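You operate a simulated robot arm through the tools that you are given. There is no shell and no other tool. Be economical: measure what you need, move in short steps, check, and stop when the job is done.

Carry out the task below with a simulated robot arm. There is one attempt and no reset: what you move stays moved.

## Task
Top the teal pot up to 116 beads of the same colour; the display shows what is in.
Fine: the lever has to be opened; then slide the pot to LOAD and put its lid on; the speed stays as it is.

Only the result counts: the job must be done as asked and must still hold three seconds after the hand-in. Knocking over, shifting, dropping, spilling or breaking anything else fails it. Lids that push on must go on centred and level and be pressed home; caps that screw on are set level and turned clockwise until they are tight.

## Robot
A 7-joint arm with a two-finger parallel gripper, fixed in place. Base frame: the origin is at the foot of the arm, x ahead of it, y to its left, z up; the work surface is at about z = 0.005. Units: m, degrees, N and s.
With the tool pointing down near the work surface it reaches from about 0.22 to 0.58 m from the base axis. Its first joint turns from -66.0 to 66.0 degrees. Payload 2.5 kg.
Tool frame: the origin (TCP) lies between the finger pads and is the grasp point; the fingertips stand 0.023 m ahead of it; z points along the fingers, y is the line along which they close. The gripper opens to 0.094 m. The fingers are 0.038 m wide and 0.01 m thick; the gripper's body (0.054 by 0.096 m) begins 0.039 m behind the TCP.
Orientation is that of the tool frame in the base frame, as a unit quaternion [w, x, y, z]. With the fingers straight down and closing along the base's y, the tool's x points along the base's -x, its y along +y and its z along -z.

## Interface
- The arm moves only by the tool drive_tool. Its argument "commands" is text: rows parted by semicolons, each of 6 numbers parted by spaces: the shift along the base's x, y, z in m, then the turn, a rotation vector about the base's x, y, z in degrees. In form: tx ty tz rx ry rz; .... A call has 1 to 8 rows; each row is the pose to reach, as a shift and turn from the pose commanded when the call began. "grip" is the finger opening in m, from 0 to 0.094, set as the call begins (left out, the last holds). A row lasts 0.2 s, in which the tool goes at most 0.05 m and 8.6 degrees; a call with a longer step from one row to the next is refused whole, and so is a gripper value outside its range. Where a pose cannot be reached the arm comes as near as it can. A force on the tool above 70 N (or 10 N above the force at the start of the call, whichever is more), or a blocked arm, ends the call early, and 0.2 s more pass. The fingers move at their own pace (about 0.108 m/s each) and stop on an object; they squeeze with about 32 N. The grip force told is the motor's: it shows also when the fingers shut on nothing. Time passes only in rows, and 0.2 s behind the last, so rows that repeat a pose let the fingers close. The reply holds the time, the measured pose of the TCP, the force on the tool along the base axes, the opening and the grip force, in the units named above and with some noise.
- Cameras (640 x 400 px; columns grow to the right, rows downward): "scene" is fixed at [0.1241, -0.4101, 0.5523]; the picture's right is [0.79, -0.61, 0.00], its down [-0.30, -0.39, -0.87] and it looks along [0.53, 0.69, -0.49] (base axes); focal length 354 px, centre (320, 200). "wrist" rides on the gripper at [-0.039, 0, -0.044] in the tool frame; the picture's right is [0.00, -1.00, 0.00], its down [0.97, 0.00, -0.24] and it looks along [0.24, 0.00, 0.97] (tool axes); focal length 218 px, centre (320, 200).
- capture(camera): a new picture of that camera. It takes no simulated time.
- pixel_to_xyz(camera, pixels): for up to 12 pixels [column, row] of the newest picture of that camera ("zoom" is the newest enlarged one), the place [x, y, z] in the base frame of the surface seen there, good to about 0.003 m. It takes no simulated time.
- inspect(camera, box): a new picture of the part [left, top, right, bottom] of that camera's present view, enlarged. It takes no simulated time.
- finish_job(): hands the job in; it is judged then, once.

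Go step by step. Measure first, check grasps and placings, and put right what went wrong. The budget is 80 turns and 34 pictures, counting those below and the enlarged ones. Unless the task says otherwise, let go and move clear before handing in, and close with one line.

The tools are called after ">>>" as name(argument=value, ...) on one line, values as JSON. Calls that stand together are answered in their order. drive_tool: Moves the arm, as the interface text tells. Its arguments: {"type":"object","properties":{"commands":{"type":"string"},"grip":{"type":"number"}},"required":["commands"]} The other tools are called the same way: capture (camera) takes a picture; pixel_to_xyz (camera, pixels) gives the place of the surface under pixels of a picture; inspect (camera, box) takes an enlarged picture of a part of a camera's view; finish_job () hands the job in.

At the start:

```text
clock: 0.0
tcp_pos: [0.2945, 0.145, 0.3936]
ee_rot: [0.0, -0.001, 1.0, 0.0]
force: [0.0, -0.3, -0.1]
gripper_width: 0.0941
grip_force: 0.1
```

scene: 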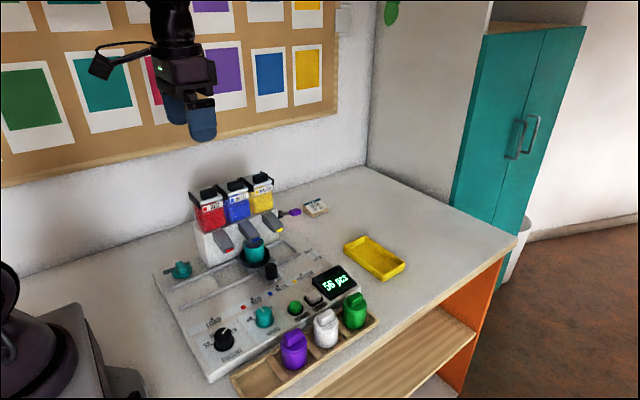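
wrist: 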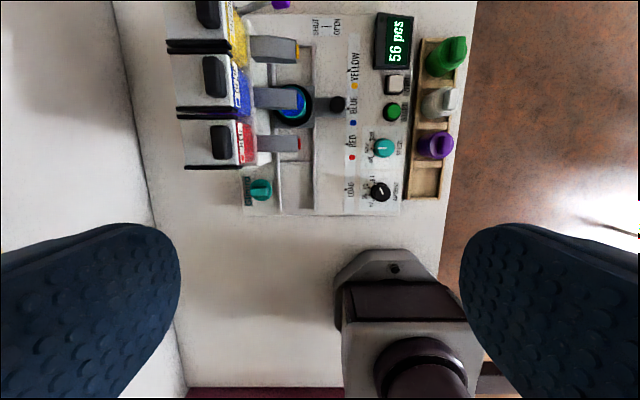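

The display shows 56 pcs and the teal pot sits under the blue chute. I'll enlarge the panel to read the labels.

>>> inspect(camera="scene", box=[150, 220, 390, 370])

>>> inspect(camera="wrist", box=[160, 0, 480, 200])

>>> inspect(camera="scene", box=[180, 165, 340, 265])

```text
2.67 times, centred on (270, 295) of scene
```

zoom: 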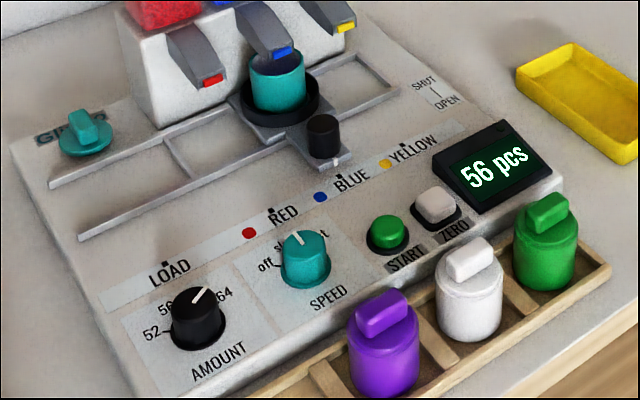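

```text
2.00 times, centred on (320, 100) of wrist
```

zoom: 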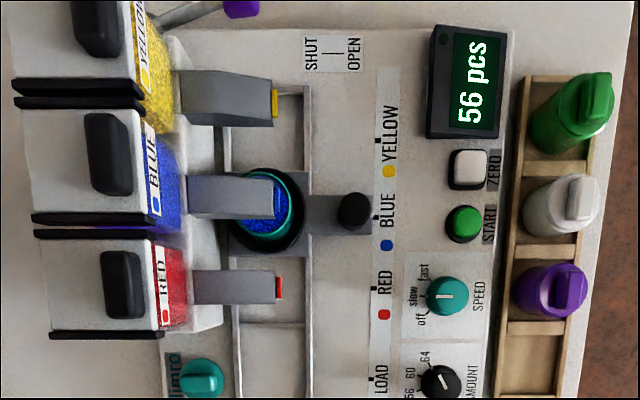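

```text
4.00 times, centred on (260, 215) of scene
```

zoom: 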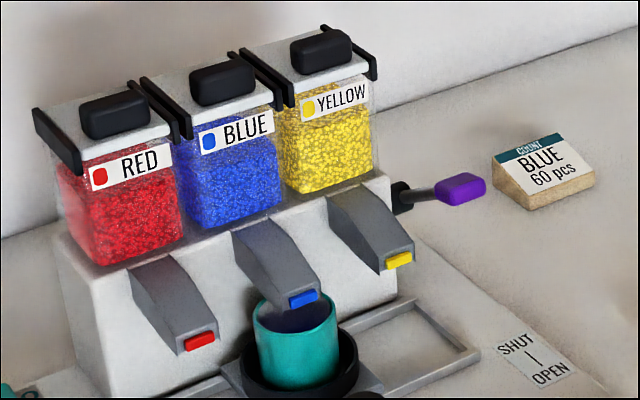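

The pot already holds blue, and 60 more are needed. I'll zoom in on the AMOUNT dial and locate the key points.

>>> inspect(camera="wrist", box=[340, 110, 420, 210])

>>> pixel_to_xyz(camera="scene", pixels=[[221, 333], [264, 310], [296, 305], [314, 297], [270, 264], [181, 264], [182, 272], [254, 240], [295, 211], [282, 213], [316, 208], [210, 322]])

>>> pixel_to_xyz(camera="wrist", pixels=[[381, 191], [384, 148], [392, 112], [395, 85], [337, 104], [261, 189], [292, 103], [281, 4], [349, 191], [352, 157], [353, 123], [356, 85]])

```text
4.00 times, centred on (380, 160) of wrist
```

zoom: 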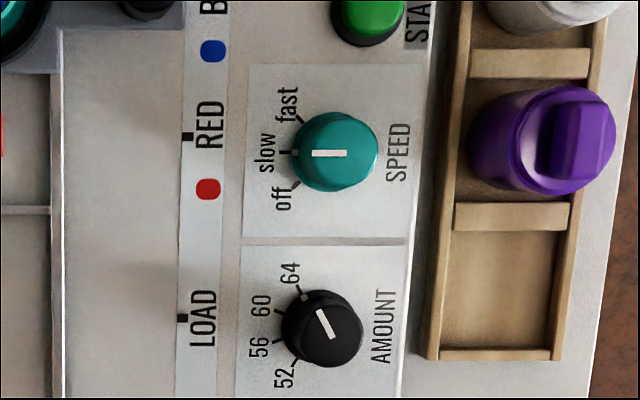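

```text
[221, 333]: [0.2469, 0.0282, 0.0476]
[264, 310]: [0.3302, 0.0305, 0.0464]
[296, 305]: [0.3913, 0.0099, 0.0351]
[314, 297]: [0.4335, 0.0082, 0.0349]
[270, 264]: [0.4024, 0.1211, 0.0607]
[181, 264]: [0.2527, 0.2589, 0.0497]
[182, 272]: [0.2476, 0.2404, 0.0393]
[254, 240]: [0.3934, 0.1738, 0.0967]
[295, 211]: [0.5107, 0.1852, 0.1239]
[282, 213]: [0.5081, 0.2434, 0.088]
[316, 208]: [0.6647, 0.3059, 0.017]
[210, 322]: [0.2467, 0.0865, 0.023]
```

```text
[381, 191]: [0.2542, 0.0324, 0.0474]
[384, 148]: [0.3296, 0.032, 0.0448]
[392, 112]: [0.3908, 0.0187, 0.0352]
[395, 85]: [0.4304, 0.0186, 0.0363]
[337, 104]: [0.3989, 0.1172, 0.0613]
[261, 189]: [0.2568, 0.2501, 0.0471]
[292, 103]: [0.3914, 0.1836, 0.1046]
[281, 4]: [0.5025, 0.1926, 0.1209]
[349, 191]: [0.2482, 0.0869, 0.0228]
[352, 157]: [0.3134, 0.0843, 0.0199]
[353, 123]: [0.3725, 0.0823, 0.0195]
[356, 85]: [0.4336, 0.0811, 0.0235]
```

The AMOUNT pointer stands at about 64, so it has to go to 60. SPEED stays at slow. I'll move over the AMOUNT dial for a closer look and measure more positions meanwhile.

>>> drive_tool(commands="-0.01 -0.03 -0.03 0 0 0;-0.02 -0.06 -0.06 0 0 0;-0.03 -0.09 -0.09 0 0 0;-0.04 -0.113 -0.13 0 0 0;-0.042 -0.113 -0.17 0 0 0;-0.042 -0.113 -0.21 0 0 0;-0.042 -0.113 -0.21 0 0 0")

>>> capture(camera="wrist")

```text
clock: 1.6
tcp_pos: [0.2512, 0.034, 0.1833]
ee_rot: [0.0, -0.001, 1.0, 0.0]
force: [0.5, -0.7, 0.0]
gripper_width: 0.0939
grip_force: 0.1
```

```text
27 pictures are left
```

wrist: 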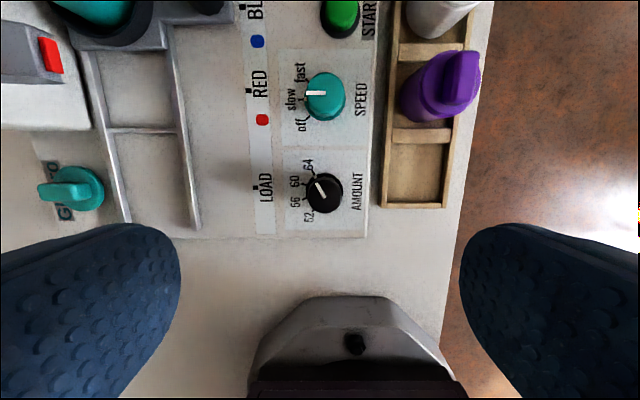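

>>> inspect(camera="wrist", box=[280, 140, 376, 236])

>>> pixel_to_xyz(camera="wrist", pixels=[[325, 192], [310, 193], [341, 193], [326, 175], [324, 205], [440, 85], [460, 80], [68, 190], [75, 205], [255, 187], [400, 190], [350, 350]])

```text
4.17 times, centred on (328, 188) of wrist
```

zoom: 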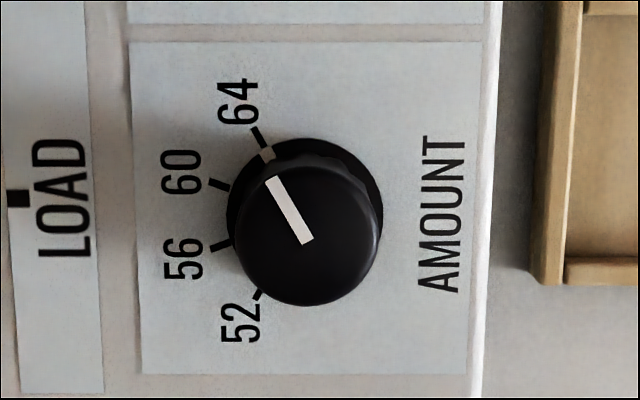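

```text
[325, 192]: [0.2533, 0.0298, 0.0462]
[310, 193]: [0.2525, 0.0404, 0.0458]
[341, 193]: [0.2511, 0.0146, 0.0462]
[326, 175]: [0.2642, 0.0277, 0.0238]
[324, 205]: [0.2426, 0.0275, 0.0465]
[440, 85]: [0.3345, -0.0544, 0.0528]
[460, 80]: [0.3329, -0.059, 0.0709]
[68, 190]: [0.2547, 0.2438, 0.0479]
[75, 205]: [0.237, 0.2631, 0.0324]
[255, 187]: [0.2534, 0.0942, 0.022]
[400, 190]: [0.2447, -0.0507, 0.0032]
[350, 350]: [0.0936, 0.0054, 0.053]
```

The pointer is aligned with the 64 tick. The ticks are about 40° apart, so it needs +40° about z. The dial is at (0.252, 0.028), top at z 0.046; I'll go down and grip it.

>>> drive_tool(commands="0 -0.005 -0.04 0 0 0;0 -0.005 -0.08 0 0 0;0 -0.005 -0.115 0 0 0;0 -0.005 -0.132 0 0 0;0 -0.005 -0.132 0 0 0", grip=0.06)

>>> drive_tool(commands="0 0 0 0 0 0;0 0 0 0 0 0;0 0 0 0 0 0", grip=0.02)

```text
clock: 2.8
tcp_pos: [0.2515, 0.0288, 0.0516]
ee_rot: [0.0, 0.0, 1.0, 0.0]
force: [-0.1, -0.5, -0.1]
gripper_width: 0.0602
grip_force: 0.1
```

```text
clock: 3.6
tcp_pos: [0.252, 0.0297, 0.0508]
ee_rot: [-0.001, -0.002, 1.0, 0.002]
force: [2.3, 28.6, -16.4]
gripper_width: 0.0293
grip_force: 44.5
```

The dial is held at a width of 29 mm, slightly off-centre with +y force, so I'll ease y by about 2 mm while turning +40°.

>>> drive_tool(commands="0 0.002 0 0 0 0;0 0.002 0 0 0 8;0 0.002 0 0 0 16;0 0.002 0 0 0 24;0 0.002 0 0 0 32;0 0.002 0 0 0 40;0 0.002 0 0 0 40")

```text
clock: 5.2
tcp_pos: [0.2515, 0.0319, 0.0499]
ee_rot: [-0.001, -0.345, 0.939, 0.003]
force: [-23.7, 34.3, 35.5]
gripper_width: 0.0296
grip_force: 45.1
```

The tool has turned 40°. I'll let go, rise and check the pointer.

>>> drive_tool(commands="0 0 0 0 0 0;0 0 0 0 0 0;0 0 0.04 0 0 0;0 0 0.08 0 0 0;0 0 0.12 0 0 0;0 0 0.12 0 0 0", grip=0.06)

>>> capture(camera="wrist")

```text
clock: 6.6
tcp_pos: [0.2541, 0.0283, 0.1723]
ee_rot: [0.0, -0.342, 0.94, 0.0]
force: [-0.2, -0.3, 0.4]
gripper_width: 0.0601
grip_force: 0.0
```

```text
25 pictures are left
```

wrist: 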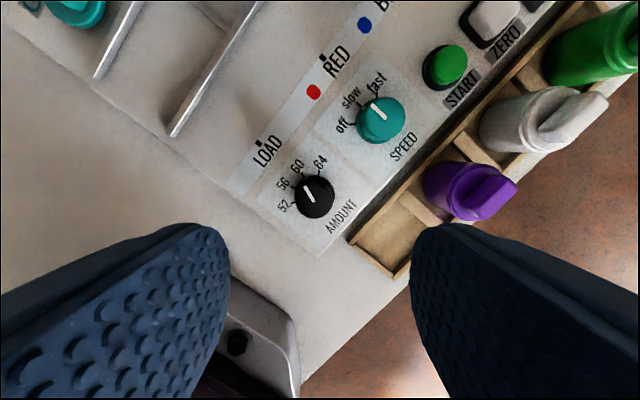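

>>> inspect(camera="wrist", box=[265, 145, 361, 241])

>>> pixel_to_xyz(camera="wrist", pixels=[[448, 63], [495, 20], [492, 28], [540, 130], [575, 110], [380, 122], [605, 50], [560, 120], [500, 125]])

```text
4.17 times, centred on (313, 193) of wrist
```

zoom: 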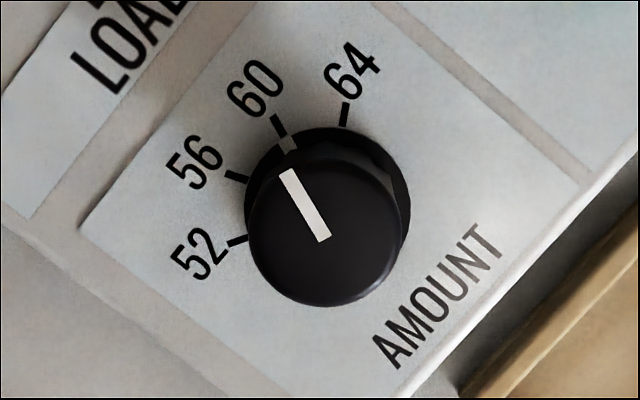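

```text
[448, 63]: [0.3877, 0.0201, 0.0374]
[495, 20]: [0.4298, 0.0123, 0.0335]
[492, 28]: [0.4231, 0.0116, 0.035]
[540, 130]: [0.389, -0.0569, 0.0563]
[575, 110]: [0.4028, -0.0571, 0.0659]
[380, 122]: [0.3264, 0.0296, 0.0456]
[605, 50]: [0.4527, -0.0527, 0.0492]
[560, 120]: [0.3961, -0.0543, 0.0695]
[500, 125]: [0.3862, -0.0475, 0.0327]
```

AMOUNT now reads 60, aligned with its tick. Next is the lever, so I'll rise, turn back and view it from above.

>>> drive_tool(commands="0.02 0.01 0.04 0 0 -8;0.04 0.02 0.08 0 0 -16;0.07 0.03 0.11 0 0 -24;0.1 0.04 0.13 0 0 -32;0.13 0.05 0.15 0 0 -40;0.17 0.06 0.16 0 0 -40;0.2 0.07 0.17 0 0 -40;0.2 0.07 0.17 0 0 -40")

>>> capture(camera="wrist")

>>> inspect(camera="scene", box=[230, 165, 350, 240])

>>> pixel_to_xyz(camera="zoom", pixels=[[272, 235], [300, 245], [330, 240], [350, 238], [371, 233], [265, 255], [250, 210], [175, 60], [60, 100], [110, 320], [60, 300]])

```text
clock: 8.4
tcp_pos: [0.4523, 0.1009, 0.3409]
ee_rot: [0.001, 0.001, 1.0, 0.0]
force: [-0.3, 0.6, -0.6]
gripper_width: 0.0599
grip_force: 0.1
```

```text
23 pictures are left
```

wrist: 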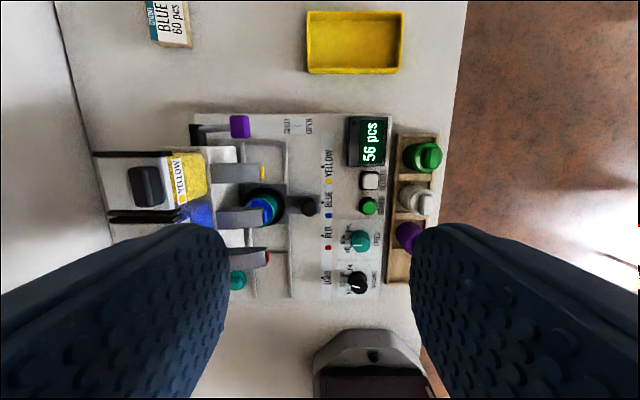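

```text
5.33 times, centred on (290, 202) of scene
```

zoom: 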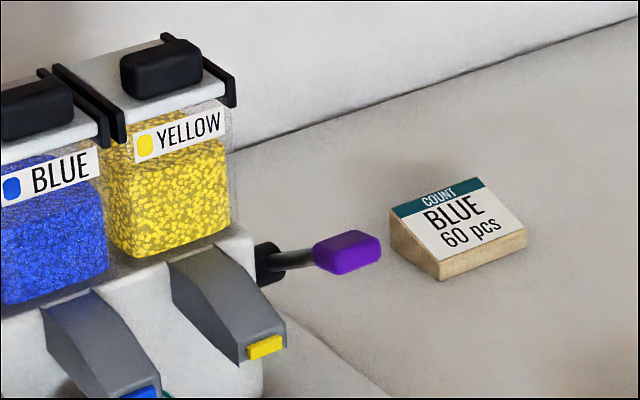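

```text
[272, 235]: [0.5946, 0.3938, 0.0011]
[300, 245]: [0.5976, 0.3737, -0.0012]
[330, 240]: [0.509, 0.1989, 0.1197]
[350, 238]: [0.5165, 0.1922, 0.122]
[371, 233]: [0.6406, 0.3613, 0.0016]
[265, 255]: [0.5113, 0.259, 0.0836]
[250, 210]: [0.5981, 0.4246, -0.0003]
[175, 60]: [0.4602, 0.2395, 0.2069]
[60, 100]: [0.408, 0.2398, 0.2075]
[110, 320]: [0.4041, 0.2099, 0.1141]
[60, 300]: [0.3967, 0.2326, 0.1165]
```

The purple lever handle is near (0.51, 0.195, 0.12) with its hub around (0.505, 0.255, 0.084). I'll enlarge it and the SHUT|OPEN label to learn how it swings.

>>> inspect(camera="wrist", box=[180, 95, 340, 195])

>>> pixel_to_xyz(camera="zoom", pixels=[[60, 160], [60, 130], [120, 125], [170, 128], [215, 128], [270, 128], [240, 95], [240, 160], [430, 125], [515, 120], [475, 125], [300, 200]])

```text
4.00 times, centred on (260, 145) of wrist
```

zoom: 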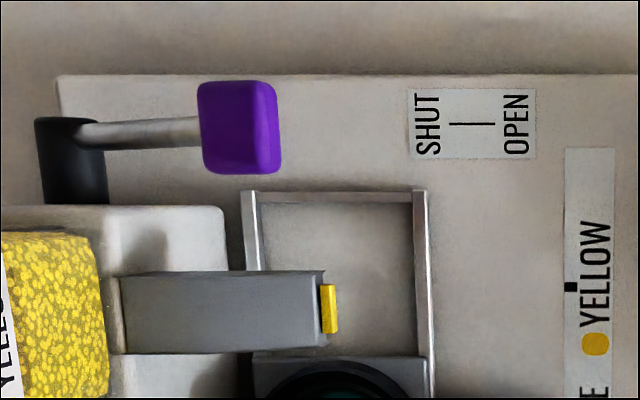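

```text
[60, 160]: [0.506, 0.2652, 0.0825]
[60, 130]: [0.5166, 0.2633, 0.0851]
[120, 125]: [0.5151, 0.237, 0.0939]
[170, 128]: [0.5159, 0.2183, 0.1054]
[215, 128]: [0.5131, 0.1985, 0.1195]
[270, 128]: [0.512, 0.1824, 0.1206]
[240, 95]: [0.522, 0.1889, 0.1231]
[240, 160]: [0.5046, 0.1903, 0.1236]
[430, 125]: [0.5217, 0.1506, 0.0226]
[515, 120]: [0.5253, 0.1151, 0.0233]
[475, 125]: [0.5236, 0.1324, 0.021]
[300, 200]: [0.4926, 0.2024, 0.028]
```

The hub's axis runs along x and the label's upper word is SHUT, so OPEN means pressing the handle down toward the front. I'll shut the fingers, tilt the tool 24° so its body leans away from the hopper, and hover above the handle.

>>> drive_tool(commands="0.025 0.025 -0.01 8 0 0;0.05 0.05 -0.02 16 0 0;0.069 0.072 -0.03 24 0 0;0.069 0.072 -0.07 24 0 0;0.069 0.072 -0.11 24 0 0;0.069 0.072 -0.15 24 0 0;0.069 0.072 -0.17 24 0 0;0.069 0.072 -0.17 24 0 0", grip=0)

>>> inspect(camera="scene", box=[190, 120, 350, 240])

```text
clock: 10.2
tcp_pos: [0.5221, 0.1713, 0.1715]
ee_rot: [0.0, 0.0, 0.978, 0.208]
force: [-1.0, -0.4, -0.3]
gripper_width: 0.0001
grip_force: 32.3
```

```text
3.33 times, centred on (270, 180) of scene
```

zoom: 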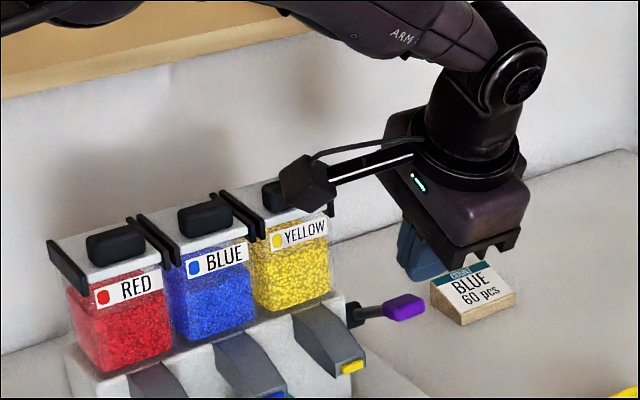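

A black side box on the gripper (zoom pixel 310,185) sits over the yellow hopper. I'll measure it before descending.

>>> pixel_to_xyz(camera="zoom", pixels=[[295, 195], [318, 190], [310, 207], [290, 170], [330, 180], [380, 163], [280, 190], [420, 270], [403, 307], [470, 200], [330, 205], [265, 175]])

```text
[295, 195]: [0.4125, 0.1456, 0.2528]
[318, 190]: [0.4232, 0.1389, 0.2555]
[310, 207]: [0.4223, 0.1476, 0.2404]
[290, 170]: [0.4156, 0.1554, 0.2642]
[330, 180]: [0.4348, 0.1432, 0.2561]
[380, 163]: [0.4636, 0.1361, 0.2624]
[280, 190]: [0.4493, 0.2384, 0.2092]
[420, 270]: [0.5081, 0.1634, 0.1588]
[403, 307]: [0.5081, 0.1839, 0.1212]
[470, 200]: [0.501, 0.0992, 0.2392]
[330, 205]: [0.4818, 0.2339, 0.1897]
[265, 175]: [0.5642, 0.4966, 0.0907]
```

The box is about 0.07 m above the TCP and clear of the chutes even with the lever down. I'll press the handle down in steps.

>>> drive_tool(commands="0 0.001 -0.015 0 0 0;0 0.001 -0.03 0 0 0;0 0.001 -0.04 0 0 0;0 0 -0.05 0 0 0;0 0 -0.06 0 0 0;0 0 -0.06 0 0 0")

>>> inspect(camera="scene", box=[190, 150, 350, 270])

```text
clock: 11.6
tcp_pos: [0.523, 0.1719, 0.1112]
ee_rot: [0.0, 0.0, 0.978, 0.208]
force: [-0.5, -0.4, -0.4]
gripper_width: 0.0002
grip_force: 31.9
```

```text
3.33 times, centred on (270, 210) of scene
```

zoom: 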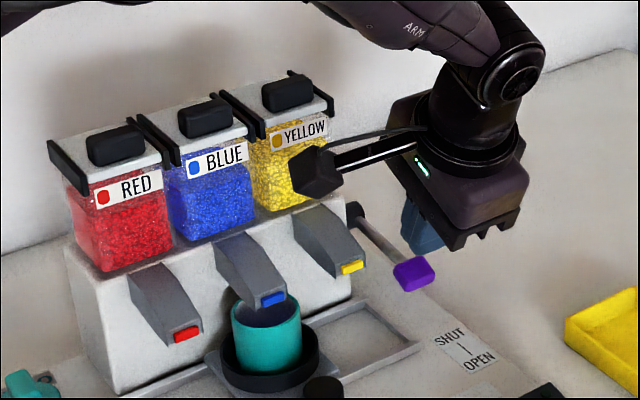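

The lever has swung down with hardly any force. I'll check where the handle is now.

>>> pixel_to_xyz(camera="zoom", pixels=[[413, 272], [413, 285], [380, 237], [355, 212], [425, 240]])

>>> drive_tool(commands="0 0 -0.01 0 0 0;0 0 -0.02 0 0 0;0 0 -0.03 0 0 0;0 0 -0.03 0 0 0")

>>> inspect(camera="scene", box=[190, 150, 350, 270])

>>> pixel_to_xyz(camera="zoom", pixels=[[413, 272], [413, 285], [413, 300], [380, 237], [355, 212], [425, 240], [320, 200]])

```text
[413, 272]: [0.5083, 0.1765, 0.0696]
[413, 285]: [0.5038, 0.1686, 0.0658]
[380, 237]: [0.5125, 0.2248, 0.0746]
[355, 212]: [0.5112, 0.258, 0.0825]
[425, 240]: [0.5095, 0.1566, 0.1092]
```

```text
clock: 12.5
tcp_pos: [0.5257, 0.1711, 0.0905]
ee_rot: [0.0, -0.001, 0.978, 0.21]
force: [-9.0, -7.5, 22.4]
gripper_width: 0.0
grip_force: 32.1
stopped in row 4: the force on the tool passed its limit (the readings are from after the stop); the commanded pose is now the measured one
```

```text
3.33 times, centred on (270, 210) of scene
```

zoom: 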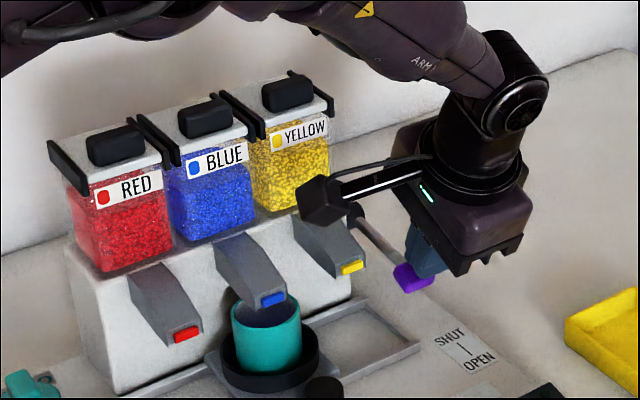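

```text
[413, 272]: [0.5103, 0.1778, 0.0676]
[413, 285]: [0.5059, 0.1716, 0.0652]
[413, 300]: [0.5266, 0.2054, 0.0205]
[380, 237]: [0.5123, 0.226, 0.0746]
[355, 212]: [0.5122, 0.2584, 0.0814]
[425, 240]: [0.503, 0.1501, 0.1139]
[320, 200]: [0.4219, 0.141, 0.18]
```

The handle is against its lower stop (z about 0.07, reaction force when pressed), so the lever is open. I'll retreat upward, straighten the tool and go over START at (0.389, 0.017).

>>> drive_tool(commands="0 0 0.04 0 0 0;0 0 0.08 0 0 0;0 -0.03 0.11 -8 0 0;-0.03 -0.06 0.12 -16 0 0;-0.06 -0.09 0.12 -24 0 0;-0.09 -0.12 0.12 -24 0 0;-0.12 -0.145 0.11 -24 0 0;-0.14 -0.154 0.11 -24 0 0")

>>> capture(camera="scene")

```text
clock: 14.3
tcp_pos: [0.3845, 0.0167, 0.1976]
ee_rot: [-0.001, -0.001, 1.0, 0.002]
force: [-0.2, -0.5, 0.6]
gripper_width: 0.0001
grip_force: 32.3
```

```text
17 pictures are left
```

scene: 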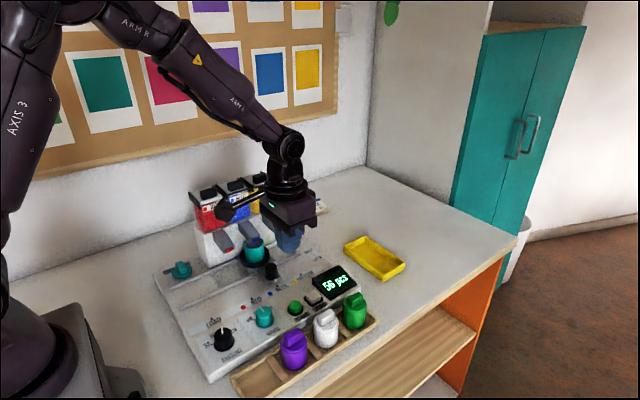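

The display still shows 56 and the tool is over START. I'll descend and press gently.

>>> drive_tool(commands="0 0 -0.04 0 0 0;0 0 -0.08 0 0 0;0 0 -0.12 0 0 0;0 0 -0.13 0 0 0;0 0 -0.136 0 0 0;0 0 -0.139 0 0 0;0 0 -0.142 0 0 0;0 0 -0.142 0 0 0")

>>> inspect(camera="scene", box=[230, 220, 390, 320])

```text
clock: 16.1
tcp_pos: [0.3852, 0.0178, 0.0555]
ee_rot: [-0.001, -0.001, 1.0, 0.002]
force: [0.1, -0.2, 2.5]
gripper_width: 0.0001
grip_force: 31.6
```

```text
4.00 times, centred on (310, 270) of scene
```

zoom: 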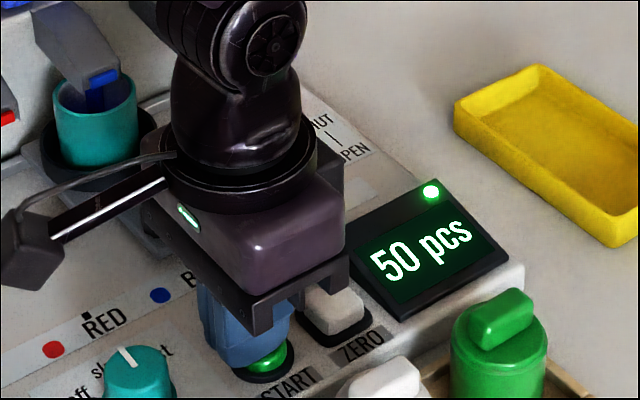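

START has taken: the lamp is on and blue is flowing from the chute. I'll rise and wait for the count.

>>> drive_tool(commands="0 0 0.03 0 0 0;0 0 0.07 0 0 0;0 0 0.11 0 0 0;0 0 0.14 0 0 0;0 0 0.14 0 0 0;0 0 0.14 0 0 0;0 0 0.14 0 0 0;0 0 0.14 0 0 0")

>>> inspect(camera="scene", box=[230, 220, 390, 320])

```text
clock: 17.9
tcp_pos: [0.3829, 0.0185, 0.1957]
ee_rot: [-0.001, -0.001, 1.0, 0.001]
force: [0.7, -0.2, 0.1]
gripper_width: 0.0001
grip_force: 32.1
```

```text
4.00 times, centred on (310, 270) of scene
```

zoom: 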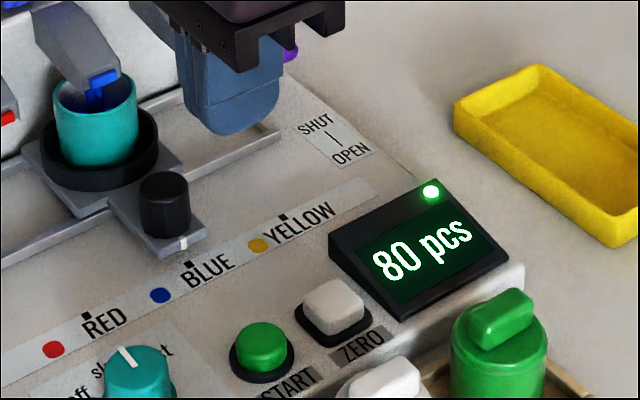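

The count is at 80 and rising. While it fills I'll turn the tool 90° and move over the carriage knob at (0.40, 0.118).

>>> drive_tool(commands="0 0.01 0 0 0 8;0 0.02 0 0 0 16;0 0.04 0 0 0 24;0 0.05 0 0 0 32;0.01 0.06 0 0 0 40;0.01 0.07 0 0 0 48;0.015 0.08 0 0 0 56;0.015 0.09 0 0 0 64", grip=0.05)

>>> drive_tool(commands="0 0.003 0 0 0 8;0 0.008 0 0 0 16;0 0.008 0 0 0 24;0 0.008 0 0 0 26;0 0.008 0 0 0 26;0 0.008 0 0 0 26;0 0.008 0 0 0 26;0 0.008 0 0 0 26")

>>> inspect(camera="scene", box=[200, 200, 380, 320])

>>> capture(camera="wrist")

```text
clock: 19.7
tcp_pos: [0.3983, 0.1073, 0.1954]
ee_rot: [-0.002, -0.533, 0.846, 0.001]
force: [0.7, -0.5, -0.4]
gripper_width: 0.0499
grip_force: 0.1
```

```text
clock: 21.5
tcp_pos: [0.3986, 0.1156, 0.1956]
ee_rot: [0.002, 0.707, -0.707, 0.0]
force: [-0.2, -0.3, 0.1]
gripper_width: 0.0499
grip_force: 0.0
```

```text
3.33 times, centred on (290, 260) of scene
```

zoom: 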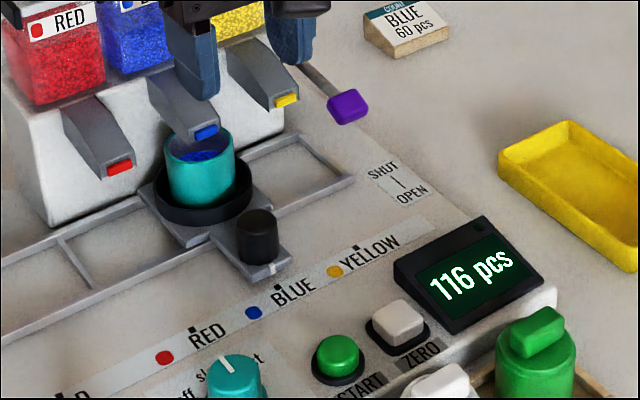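

```text
13 pictures are left
```

wrist: 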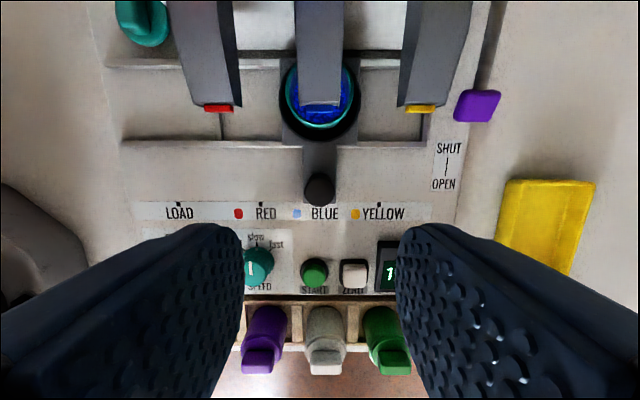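

116 pcs, lamp off: filling is done. I'll measure the knob, the ring and the LOAD tick.

>>> pixel_to_xyz(camera="wrist", pixels=[[320, 186], [320, 200], [304, 188], [336, 188], [319, 160], [321, 134], [179, 204], [321, 204], [320, 125], [319, 146], [284, 105], [356, 105]])

```text
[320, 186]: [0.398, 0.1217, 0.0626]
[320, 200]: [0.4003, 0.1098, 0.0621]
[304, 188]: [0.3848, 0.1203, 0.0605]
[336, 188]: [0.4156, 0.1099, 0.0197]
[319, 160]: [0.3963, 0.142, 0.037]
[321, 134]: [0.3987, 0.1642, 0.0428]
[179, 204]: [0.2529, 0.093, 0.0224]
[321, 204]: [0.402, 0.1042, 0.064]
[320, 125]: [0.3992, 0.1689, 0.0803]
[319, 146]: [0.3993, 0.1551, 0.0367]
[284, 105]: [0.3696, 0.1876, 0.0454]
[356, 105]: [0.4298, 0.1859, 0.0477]
```

The knob is at (0.399, 0.116), top z 0.063, and the LOAD tick is at x about 0.253. I'll descend and grip the knob.

>>> drive_tool(commands="0 0 -0.04 0 0 0;0 0 -0.08 0 0 0;0 0 -0.115 0 0 0;0 0 -0.128 0 0 0;0 0 -0.128 0 0 0")

>>> drive_tool(commands="0 0 0 0 0 0;0 0 0 0 0 0;0 0 0 0 0 0", grip=0.015)

```text
clock: 22.7
tcp_pos: [0.3986, 0.1166, 0.0693]
ee_rot: [0.002, 0.708, -0.707, 0.0]
force: [-0.7, -0.2, -1.2]
gripper_width: 0.05
grip_force: 0.1
```

```text
clock: 23.5
tcp_pos: [0.3973, 0.1167, 0.0688]
ee_rot: [0.001, 0.708, -0.706, -0.001]
force: [-1.4, 0.8, -1.4]
gripper_width: 0.0247
grip_force: 44.5
```

The knob is gripped at 24.7 mm. I'll slide gently toward LOAD, first part.

>>> drive_tool(commands="-0.008 0 0 0 0 0;-0.02 0 0 0 0 0;-0.035 0 0 0 0 0;-0.05 0 0 0 0 0;-0.065 0 0 0 0 0;-0.08 0 0 0 0 0;-0.09 0 0 0 0 0;-0.09 0 0 0 0 0")

>>> drive_tool(commands="-0.01 0 0 0 0 0;-0.022 0 0 0 0 0;-0.034 0 0 0 0 0;-0.044 0 0 0 0 0;-0.051 0 0 0 0 0;-0.055 0 0 0 0 0;-0.055 0 0 0 0 0")

>>> capture(camera="scene")

```text
clock: 25.3
tcp_pos: [0.3093, 0.1157, 0.0672]
ee_rot: [0.003, 0.707, -0.707, 0.0]
force: [0.7, -10.1, 36.4]
gripper_width: 0.0246
grip_force: 44.8
```

```text
clock: 26.9
tcp_pos: [0.2523, 0.1165, 0.0678]
ee_rot: [0.002, 0.708, -0.707, -0.001]
force: [-2.5, -6.4, 41.2]
gripper_width: 0.0247
grip_force: 45.4
```

```text
12 pictures are left
```

scene: 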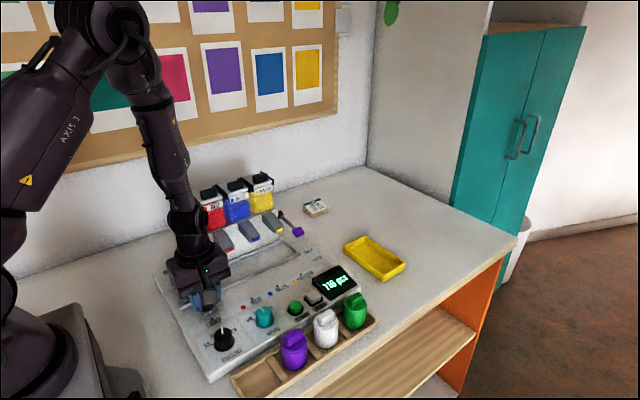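

The carriage is at x 0.252, near LOAD. I'll release, rise and look from above.

>>> drive_tool(commands="0 0 0 0 0 0;0 0 0 0 0 0;0 0 0.04 0 0 0;0 0 0.09 0 0 0;0 0 0.14 0 0 0;0 0 0.17 0 0 0;0 0 0.17 0 0 0", grip=0.06)

>>> capture(camera="wrist")

```text
clock: 28.5
tcp_pos: [0.2544, 0.1138, 0.2385]
ee_rot: [0.002, 0.708, -0.706, -0.001]
force: [-0.5, 1.2, -0.8]
gripper_width: 0.0601
grip_force: 0.1
```

```text
11 pictures are left
```

wrist: 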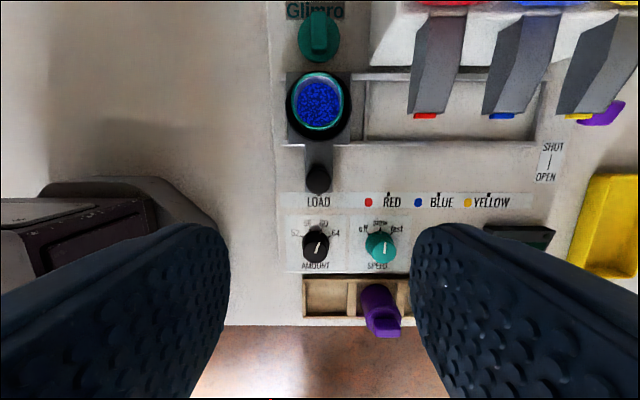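

The pot is in the LOAD position. I'll enlarge the pot and lid and measure them.

>>> inspect(camera="wrist", box=[240, 0, 400, 210])

>>> pixel_to_xyz(camera="wrist", pixels=[[319, 33], [319, 15], [319, 48], [300, 38], [338, 38], [319, 101], [294, 101], [344, 101], [319, 76], [319, 128], [318, 180], [318, 193]])

```text
1.90 times, centred on (320, 105) of wrist
```

zoom: 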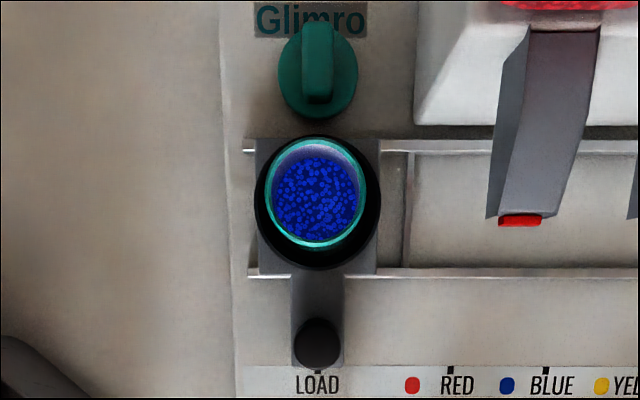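

```text
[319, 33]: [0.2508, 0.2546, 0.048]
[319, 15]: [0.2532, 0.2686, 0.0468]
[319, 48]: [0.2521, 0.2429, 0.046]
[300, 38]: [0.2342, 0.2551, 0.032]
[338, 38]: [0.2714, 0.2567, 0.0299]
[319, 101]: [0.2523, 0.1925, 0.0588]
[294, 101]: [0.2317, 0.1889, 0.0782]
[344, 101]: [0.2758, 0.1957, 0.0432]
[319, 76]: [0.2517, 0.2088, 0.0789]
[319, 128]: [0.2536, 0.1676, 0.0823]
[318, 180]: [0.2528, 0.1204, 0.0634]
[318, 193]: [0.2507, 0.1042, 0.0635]
```

The pot centre is about (0.252, 0.189) with rim z about 0.082, and the lid centre about (0.252, 0.256) with its ridge along y. Before choosing the grasp I'll check how close the block and red hopper are.

>>> inspect(camera="scene", box=[150, 170, 270, 290])

>>> pixel_to_xyz(camera="wrist", pixels=[[373, 60], [378, 40], [385, 10], [395, 5], [390, 40], [415, 100], [319, 60], [319, 56], [319, 8], [312, 33], [326, 33]])

```text
3.33 times, centred on (210, 230) of scene
```

zoom: 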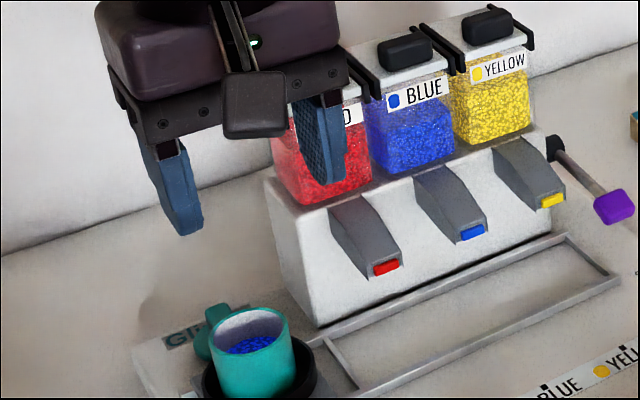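

```text
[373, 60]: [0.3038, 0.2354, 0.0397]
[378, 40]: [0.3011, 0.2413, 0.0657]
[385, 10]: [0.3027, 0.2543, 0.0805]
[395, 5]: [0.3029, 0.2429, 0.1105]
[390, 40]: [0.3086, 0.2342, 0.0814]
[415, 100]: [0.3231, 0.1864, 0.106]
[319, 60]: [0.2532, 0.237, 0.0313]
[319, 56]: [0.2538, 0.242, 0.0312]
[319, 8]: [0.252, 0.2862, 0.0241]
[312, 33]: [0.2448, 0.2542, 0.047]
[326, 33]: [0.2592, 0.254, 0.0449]
```

The block's side is at x about 0.302, too close for gripping across x. I'll turn the tool back so it closes along y and grip the ridge by its ends (y about 0.241 to 0.272).

>>> drive_tool(commands="0 0 0 0 0 -8;0 0 0 0 0 -16;0 0 0 0 0 -24;0 0 0 0 0 -32;0 0 0 0 0 -40;0 0 0 0 0 -48;0 0 0 0 0 -56;0 0 0 0 0 -64", grip=0.06)

>>> drive_tool(commands="0 0.01 0 0 0 -8;-0.001 0.03 0 0 0 -16;-0.001 0.06 0 0 0 -24;-0.001 0.1 0 0 0 -26;-0.001 0.141 0 0 0 -26;-0.001 0.1425 -0.04 0 0 -26;-0.001 0.1425 -0.08 0 0 -26;-0.001 0.1425 -0.08 0 0 -26")

>>> capture(camera="wrist")

```text
clock: 30.3
tcp_pos: [0.2535, 0.1161, 0.2384]
ee_rot: [-0.001, -0.226, 0.974, 0.002]
force: [-0.1, 0.7, 0.3]
gripper_width: 0.0601
grip_force: 0.1
```

```text
clock: 32.1
tcp_pos: [0.253, 0.2557, 0.1576]
ee_rot: [-0.001, -0.001, 1.0, 0.001]
force: [0.5, -0.1, 0.1]
gripper_width: 0.0601
grip_force: 0.1
```

```text
8 pictures are left
```

wrist: 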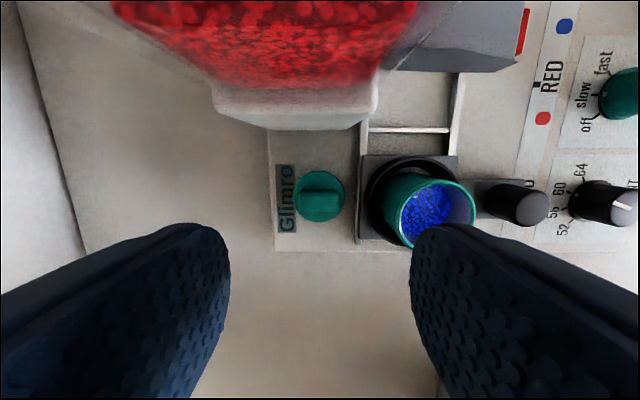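

The lid is centred at (0.252, 0.256), with the pot's ring edge at y about 0.224. I'll narrow the opening to 38 mm so the near finger clears the ring, then descend.

>>> drive_tool(commands="-0.001 0.001 -0.03 0 0 0;-0.001 0.001 -0.06 0 0 0;-0.001 0.001 -0.08 0 0 0;-0.001 0.001 -0.092 0 0 0;-0.001 0.001 -0.0985 0 0 0;-0.001 0.001 -0.0985 0 0 0", grip=0.039)

>>> drive_tool(commands="0 0 0 0 0 0;0 0 0 0 0 0", grip=0.02)

>>> capture(camera="wrist")

```text
clock: 33.5
tcp_pos: [0.2528, 0.2584, 0.0595]
ee_rot: [-0.002, -0.002, 1.0, 0.002]
force: [-0.4, -0.4, 0.3]
gripper_width: 0.0388
grip_force: 0.1
```

```text
clock: 34.1
tcp_pos: [0.2522, 0.2593, 0.0604]
ee_rot: [-0.001, -0.001, 1.0, 0.002]
force: [-0.3, 0.1, 0.1]
gripper_width: 0.0309
grip_force: 31.7
```

```text
7 pictures are left
```

wrist: 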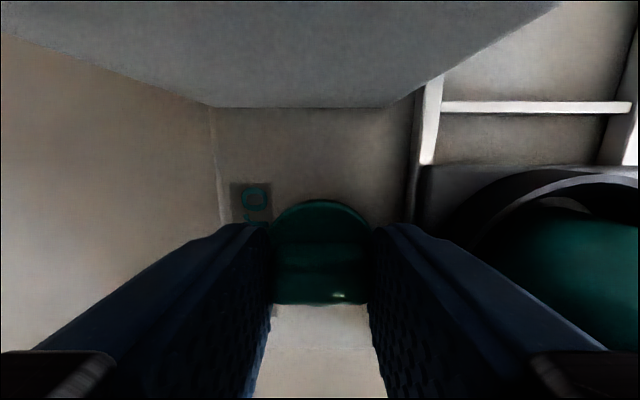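

The ridge is held at 30.9 mm width, clear of the ring. I'll lift straight up 75 mm and check that the lid hangs level.

>>> drive_tool(commands="0 0 0.01 0 0 0;0 0 0.03 0 0 0;0 0 0.055 0 0 0;0 0 0.075 0 0 0;0 0 0.075 0 0 0")

>>> inspect(camera="scene", box=[130, 190, 270, 290])

```text
clock: 35.3
tcp_pos: [0.2518, 0.2577, 0.1341]
ee_rot: [-0.001, -0.001, 1.0, 0.002]
force: [0.1, -0.6, -1.1]
gripper_width: 0.0306
grip_force: 31.7
```

```text
4.00 times, centred on (200, 240) of scene
```

zoom: 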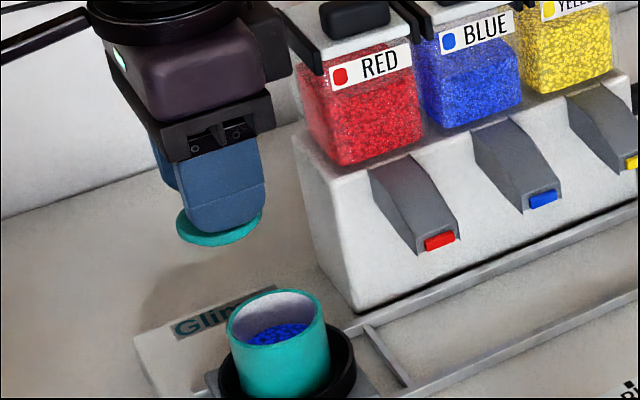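

The lid is held level with its bottom about 12 mm above rim height. I'll carry it over the pot centre (0.252, 0.1895) and check alignment.

>>> drive_tool(commands="0 -0.02 0.01 0 0 0;0 -0.045 0.01 0 0 0;0 -0.0685 0.01 0 0 0;0 -0.0685 0 0 0 0;0 -0.0685 0 0 0 0")

>>> inspect(camera="scene", box=[160, 220, 240, 290])

>>> capture(camera="wrist")

```text
clock: 36.5
tcp_pos: [0.2533, 0.1898, 0.135]
ee_rot: [0.0, -0.001, 1.0, 0.002]
force: [-0.3, 0.1, 0.0]
gripper_width: 0.0304
grip_force: 31.8
```

```text
5.71 times, centred on (200, 255) of scene
```

zoom: 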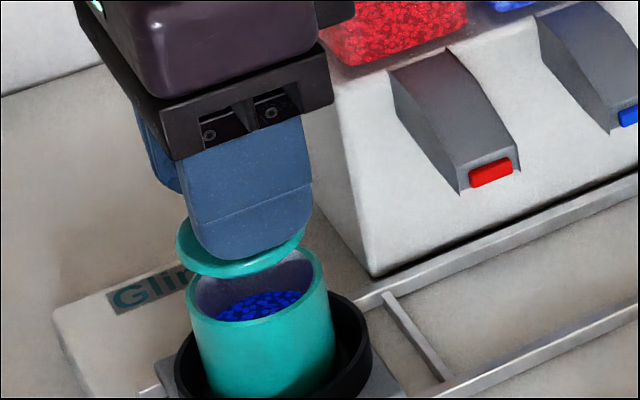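

```text
4 pictures are left
```

wrist: 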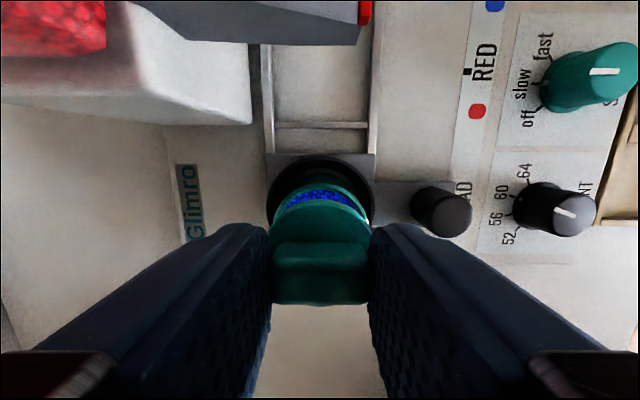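

Seen along y the lid and pot rim line up (both centred near column 320), and the x estimates agree within about 1 mm. I'll lower slowly and watch the force.

>>> drive_tool(commands="0 0 -0.004 0 0 0;0 0 -0.008 0 0 0;0 0 -0.011 0 0 0;0 0 -0.013 0 0 0;0 0 -0.015 0 0 0;0 0 -0.015 0 0 0")

```text
clock: 37.9
tcp_pos: [0.2519, 0.1912, 0.1191]
ee_rot: [-0.001, -0.001, 1.0, 0.002]
force: [0.2, -0.2, -0.4]
gripper_width: 0.0304
grip_force: 31.8
```

No contact yet. I'll continue down in small steps.

>>> drive_tool(commands="0 -0.0005 -0.002 0 0 0;0 -0.0005 -0.004 0 0 0;0 -0.0005 -0.006 0 0 0;0 -0.0005 -0.008 0 0 0;0 -0.0005 -0.01 0 0 0;0 -0.0005 -0.01 0 0 0")

>>> inspect(camera="scene", box=[160, 220, 240, 290])

```text
clock: 39.3
tcp_pos: [0.2539, 0.1901, 0.1098]
ee_rot: [0.0, -0.001, 1.0, 0.003]
force: [-0.2, -6.6, 35.4]
gripper_width: 0.0308
grip_force: 31.7
```

```text
5.71 times, centred on (200, 255) of scene
```

zoom: 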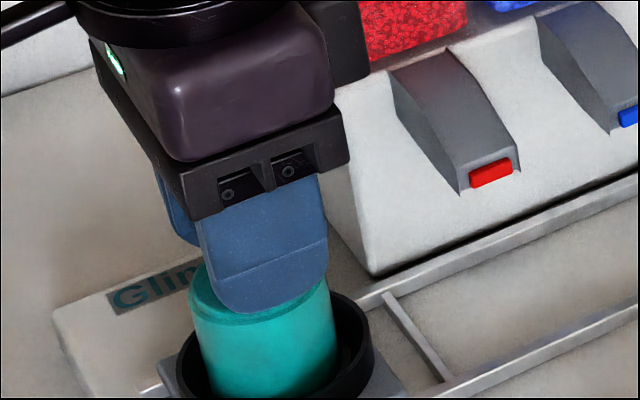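

The lid is on the pot with 35 N reaction and looks flush. I'll let go, rise, shut the fingers and press on the ridge from above.

>>> drive_tool(commands="0 0 0 0 0 0;0 0 0 0 0 0;0 0 0.02 0 0 0;0 0 0.04 0 0 0;0 0 0.04 0 0 0", grip=0.05)

>>> inspect(camera="scene", box=[160, 220, 240, 290])

>>> pixel_to_xyz(camera="zoom", pixels=[[250, 245], [225, 260], [280, 250], [265, 305], [200, 285], [310, 265], [240, 265]])

```text
clock: 40.5
tcp_pos: [0.2536, 0.1911, 0.1501]
ee_rot: [-0.001, -0.001, 1.0, 0.001]
force: [-0.5, -0.3, -0.4]
gripper_width: 0.05
grip_force: 0.1
```

```text
5.71 times, centred on (200, 255) of scene
```

zoom: 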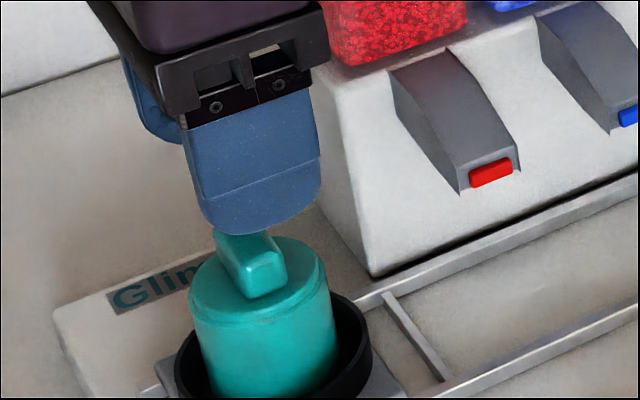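

```text
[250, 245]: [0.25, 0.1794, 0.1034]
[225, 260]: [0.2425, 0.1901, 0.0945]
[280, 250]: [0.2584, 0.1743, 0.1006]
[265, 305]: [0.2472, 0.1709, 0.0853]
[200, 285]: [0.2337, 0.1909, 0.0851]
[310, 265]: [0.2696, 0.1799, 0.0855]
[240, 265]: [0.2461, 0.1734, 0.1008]
```

The lid sits level (disc z 0.085 on three sides) with ridge top at about 0.102. I'll press with closed fingers.

>>> drive_tool(commands="0 -0.001 0 0 0 0;0 -0.001 0 0 0 0;0 -0.001 -0.012 0 0 0;0 -0.001 -0.021 0 0 0;0 -0.001 -0.024 0 0 0;0 -0.001 -0.027 0 0 0;0 -0.001 -0.03 0 0 0;0 -0.001 -0.03 0 0 0", grip=0)

```text
clock: 42.0
tcp_pos: [0.2563, 0.1908, 0.1242]
ee_rot: [0.005, 0.001, 1.0, 0.004]
force: [-3.3, -5.0, 18.1]
gripper_width: 0.0
grip_force: 31.8
stopped in row 7: the force on the tool passed its limit (the readings are from after the stop); the commanded pose is now the measured one
```

The press passed 70 N with the ridge top staying at about 0.101, so the lid is home. I'll move clear and check everything.

>>> drive_tool(commands="0 0 0.03 0 0 0;0 0 0.07 0 0 0;0 0 0.12 0 0 0;0 -0.04 0.15 0 0 0;0 -0.08 0.18 0 0 0;0 -0.08 0.18 0 0 0")

>>> inspect(camera="scene", box=[150, 170, 390, 370])

>>> capture(camera="wrist")

```text
clock: 43.4
tcp_pos: [0.2551, 0.1097, 0.3034]
ee_rot: [0.003, -0.001, 1.0, 0.004]
force: [-0.4, 0.3, -0.1]
gripper_width: 0.0002
grip_force: 32.4
```

```text
2.00 times, centred on (270, 270) of scene
```

zoom: 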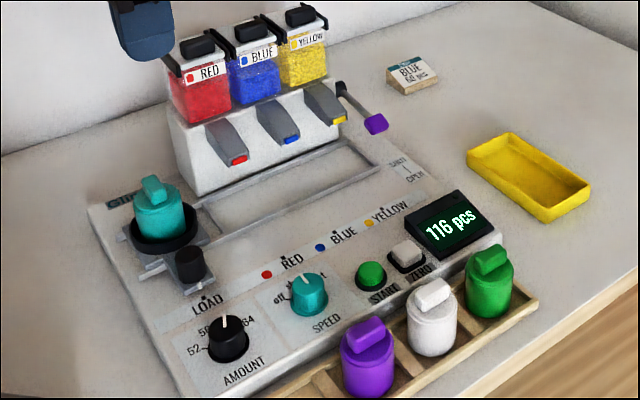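

```text
0 pictures are left
```

wrist: 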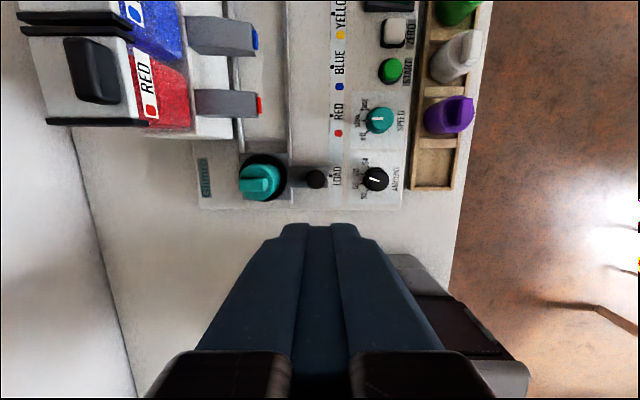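

The display reads 116 pcs, the lever is open and SPEED is unchanged. The lidded pot stands at LOAD and the arm is clear, so I'm handing in.

>>> finish_job()

```text
The job is handed in.
```

The teal pot now holds 116 blue beads by the display; it is at LOAD with its lid pressed home, the lever is open, the speed is unchanged, and the job is handed in.
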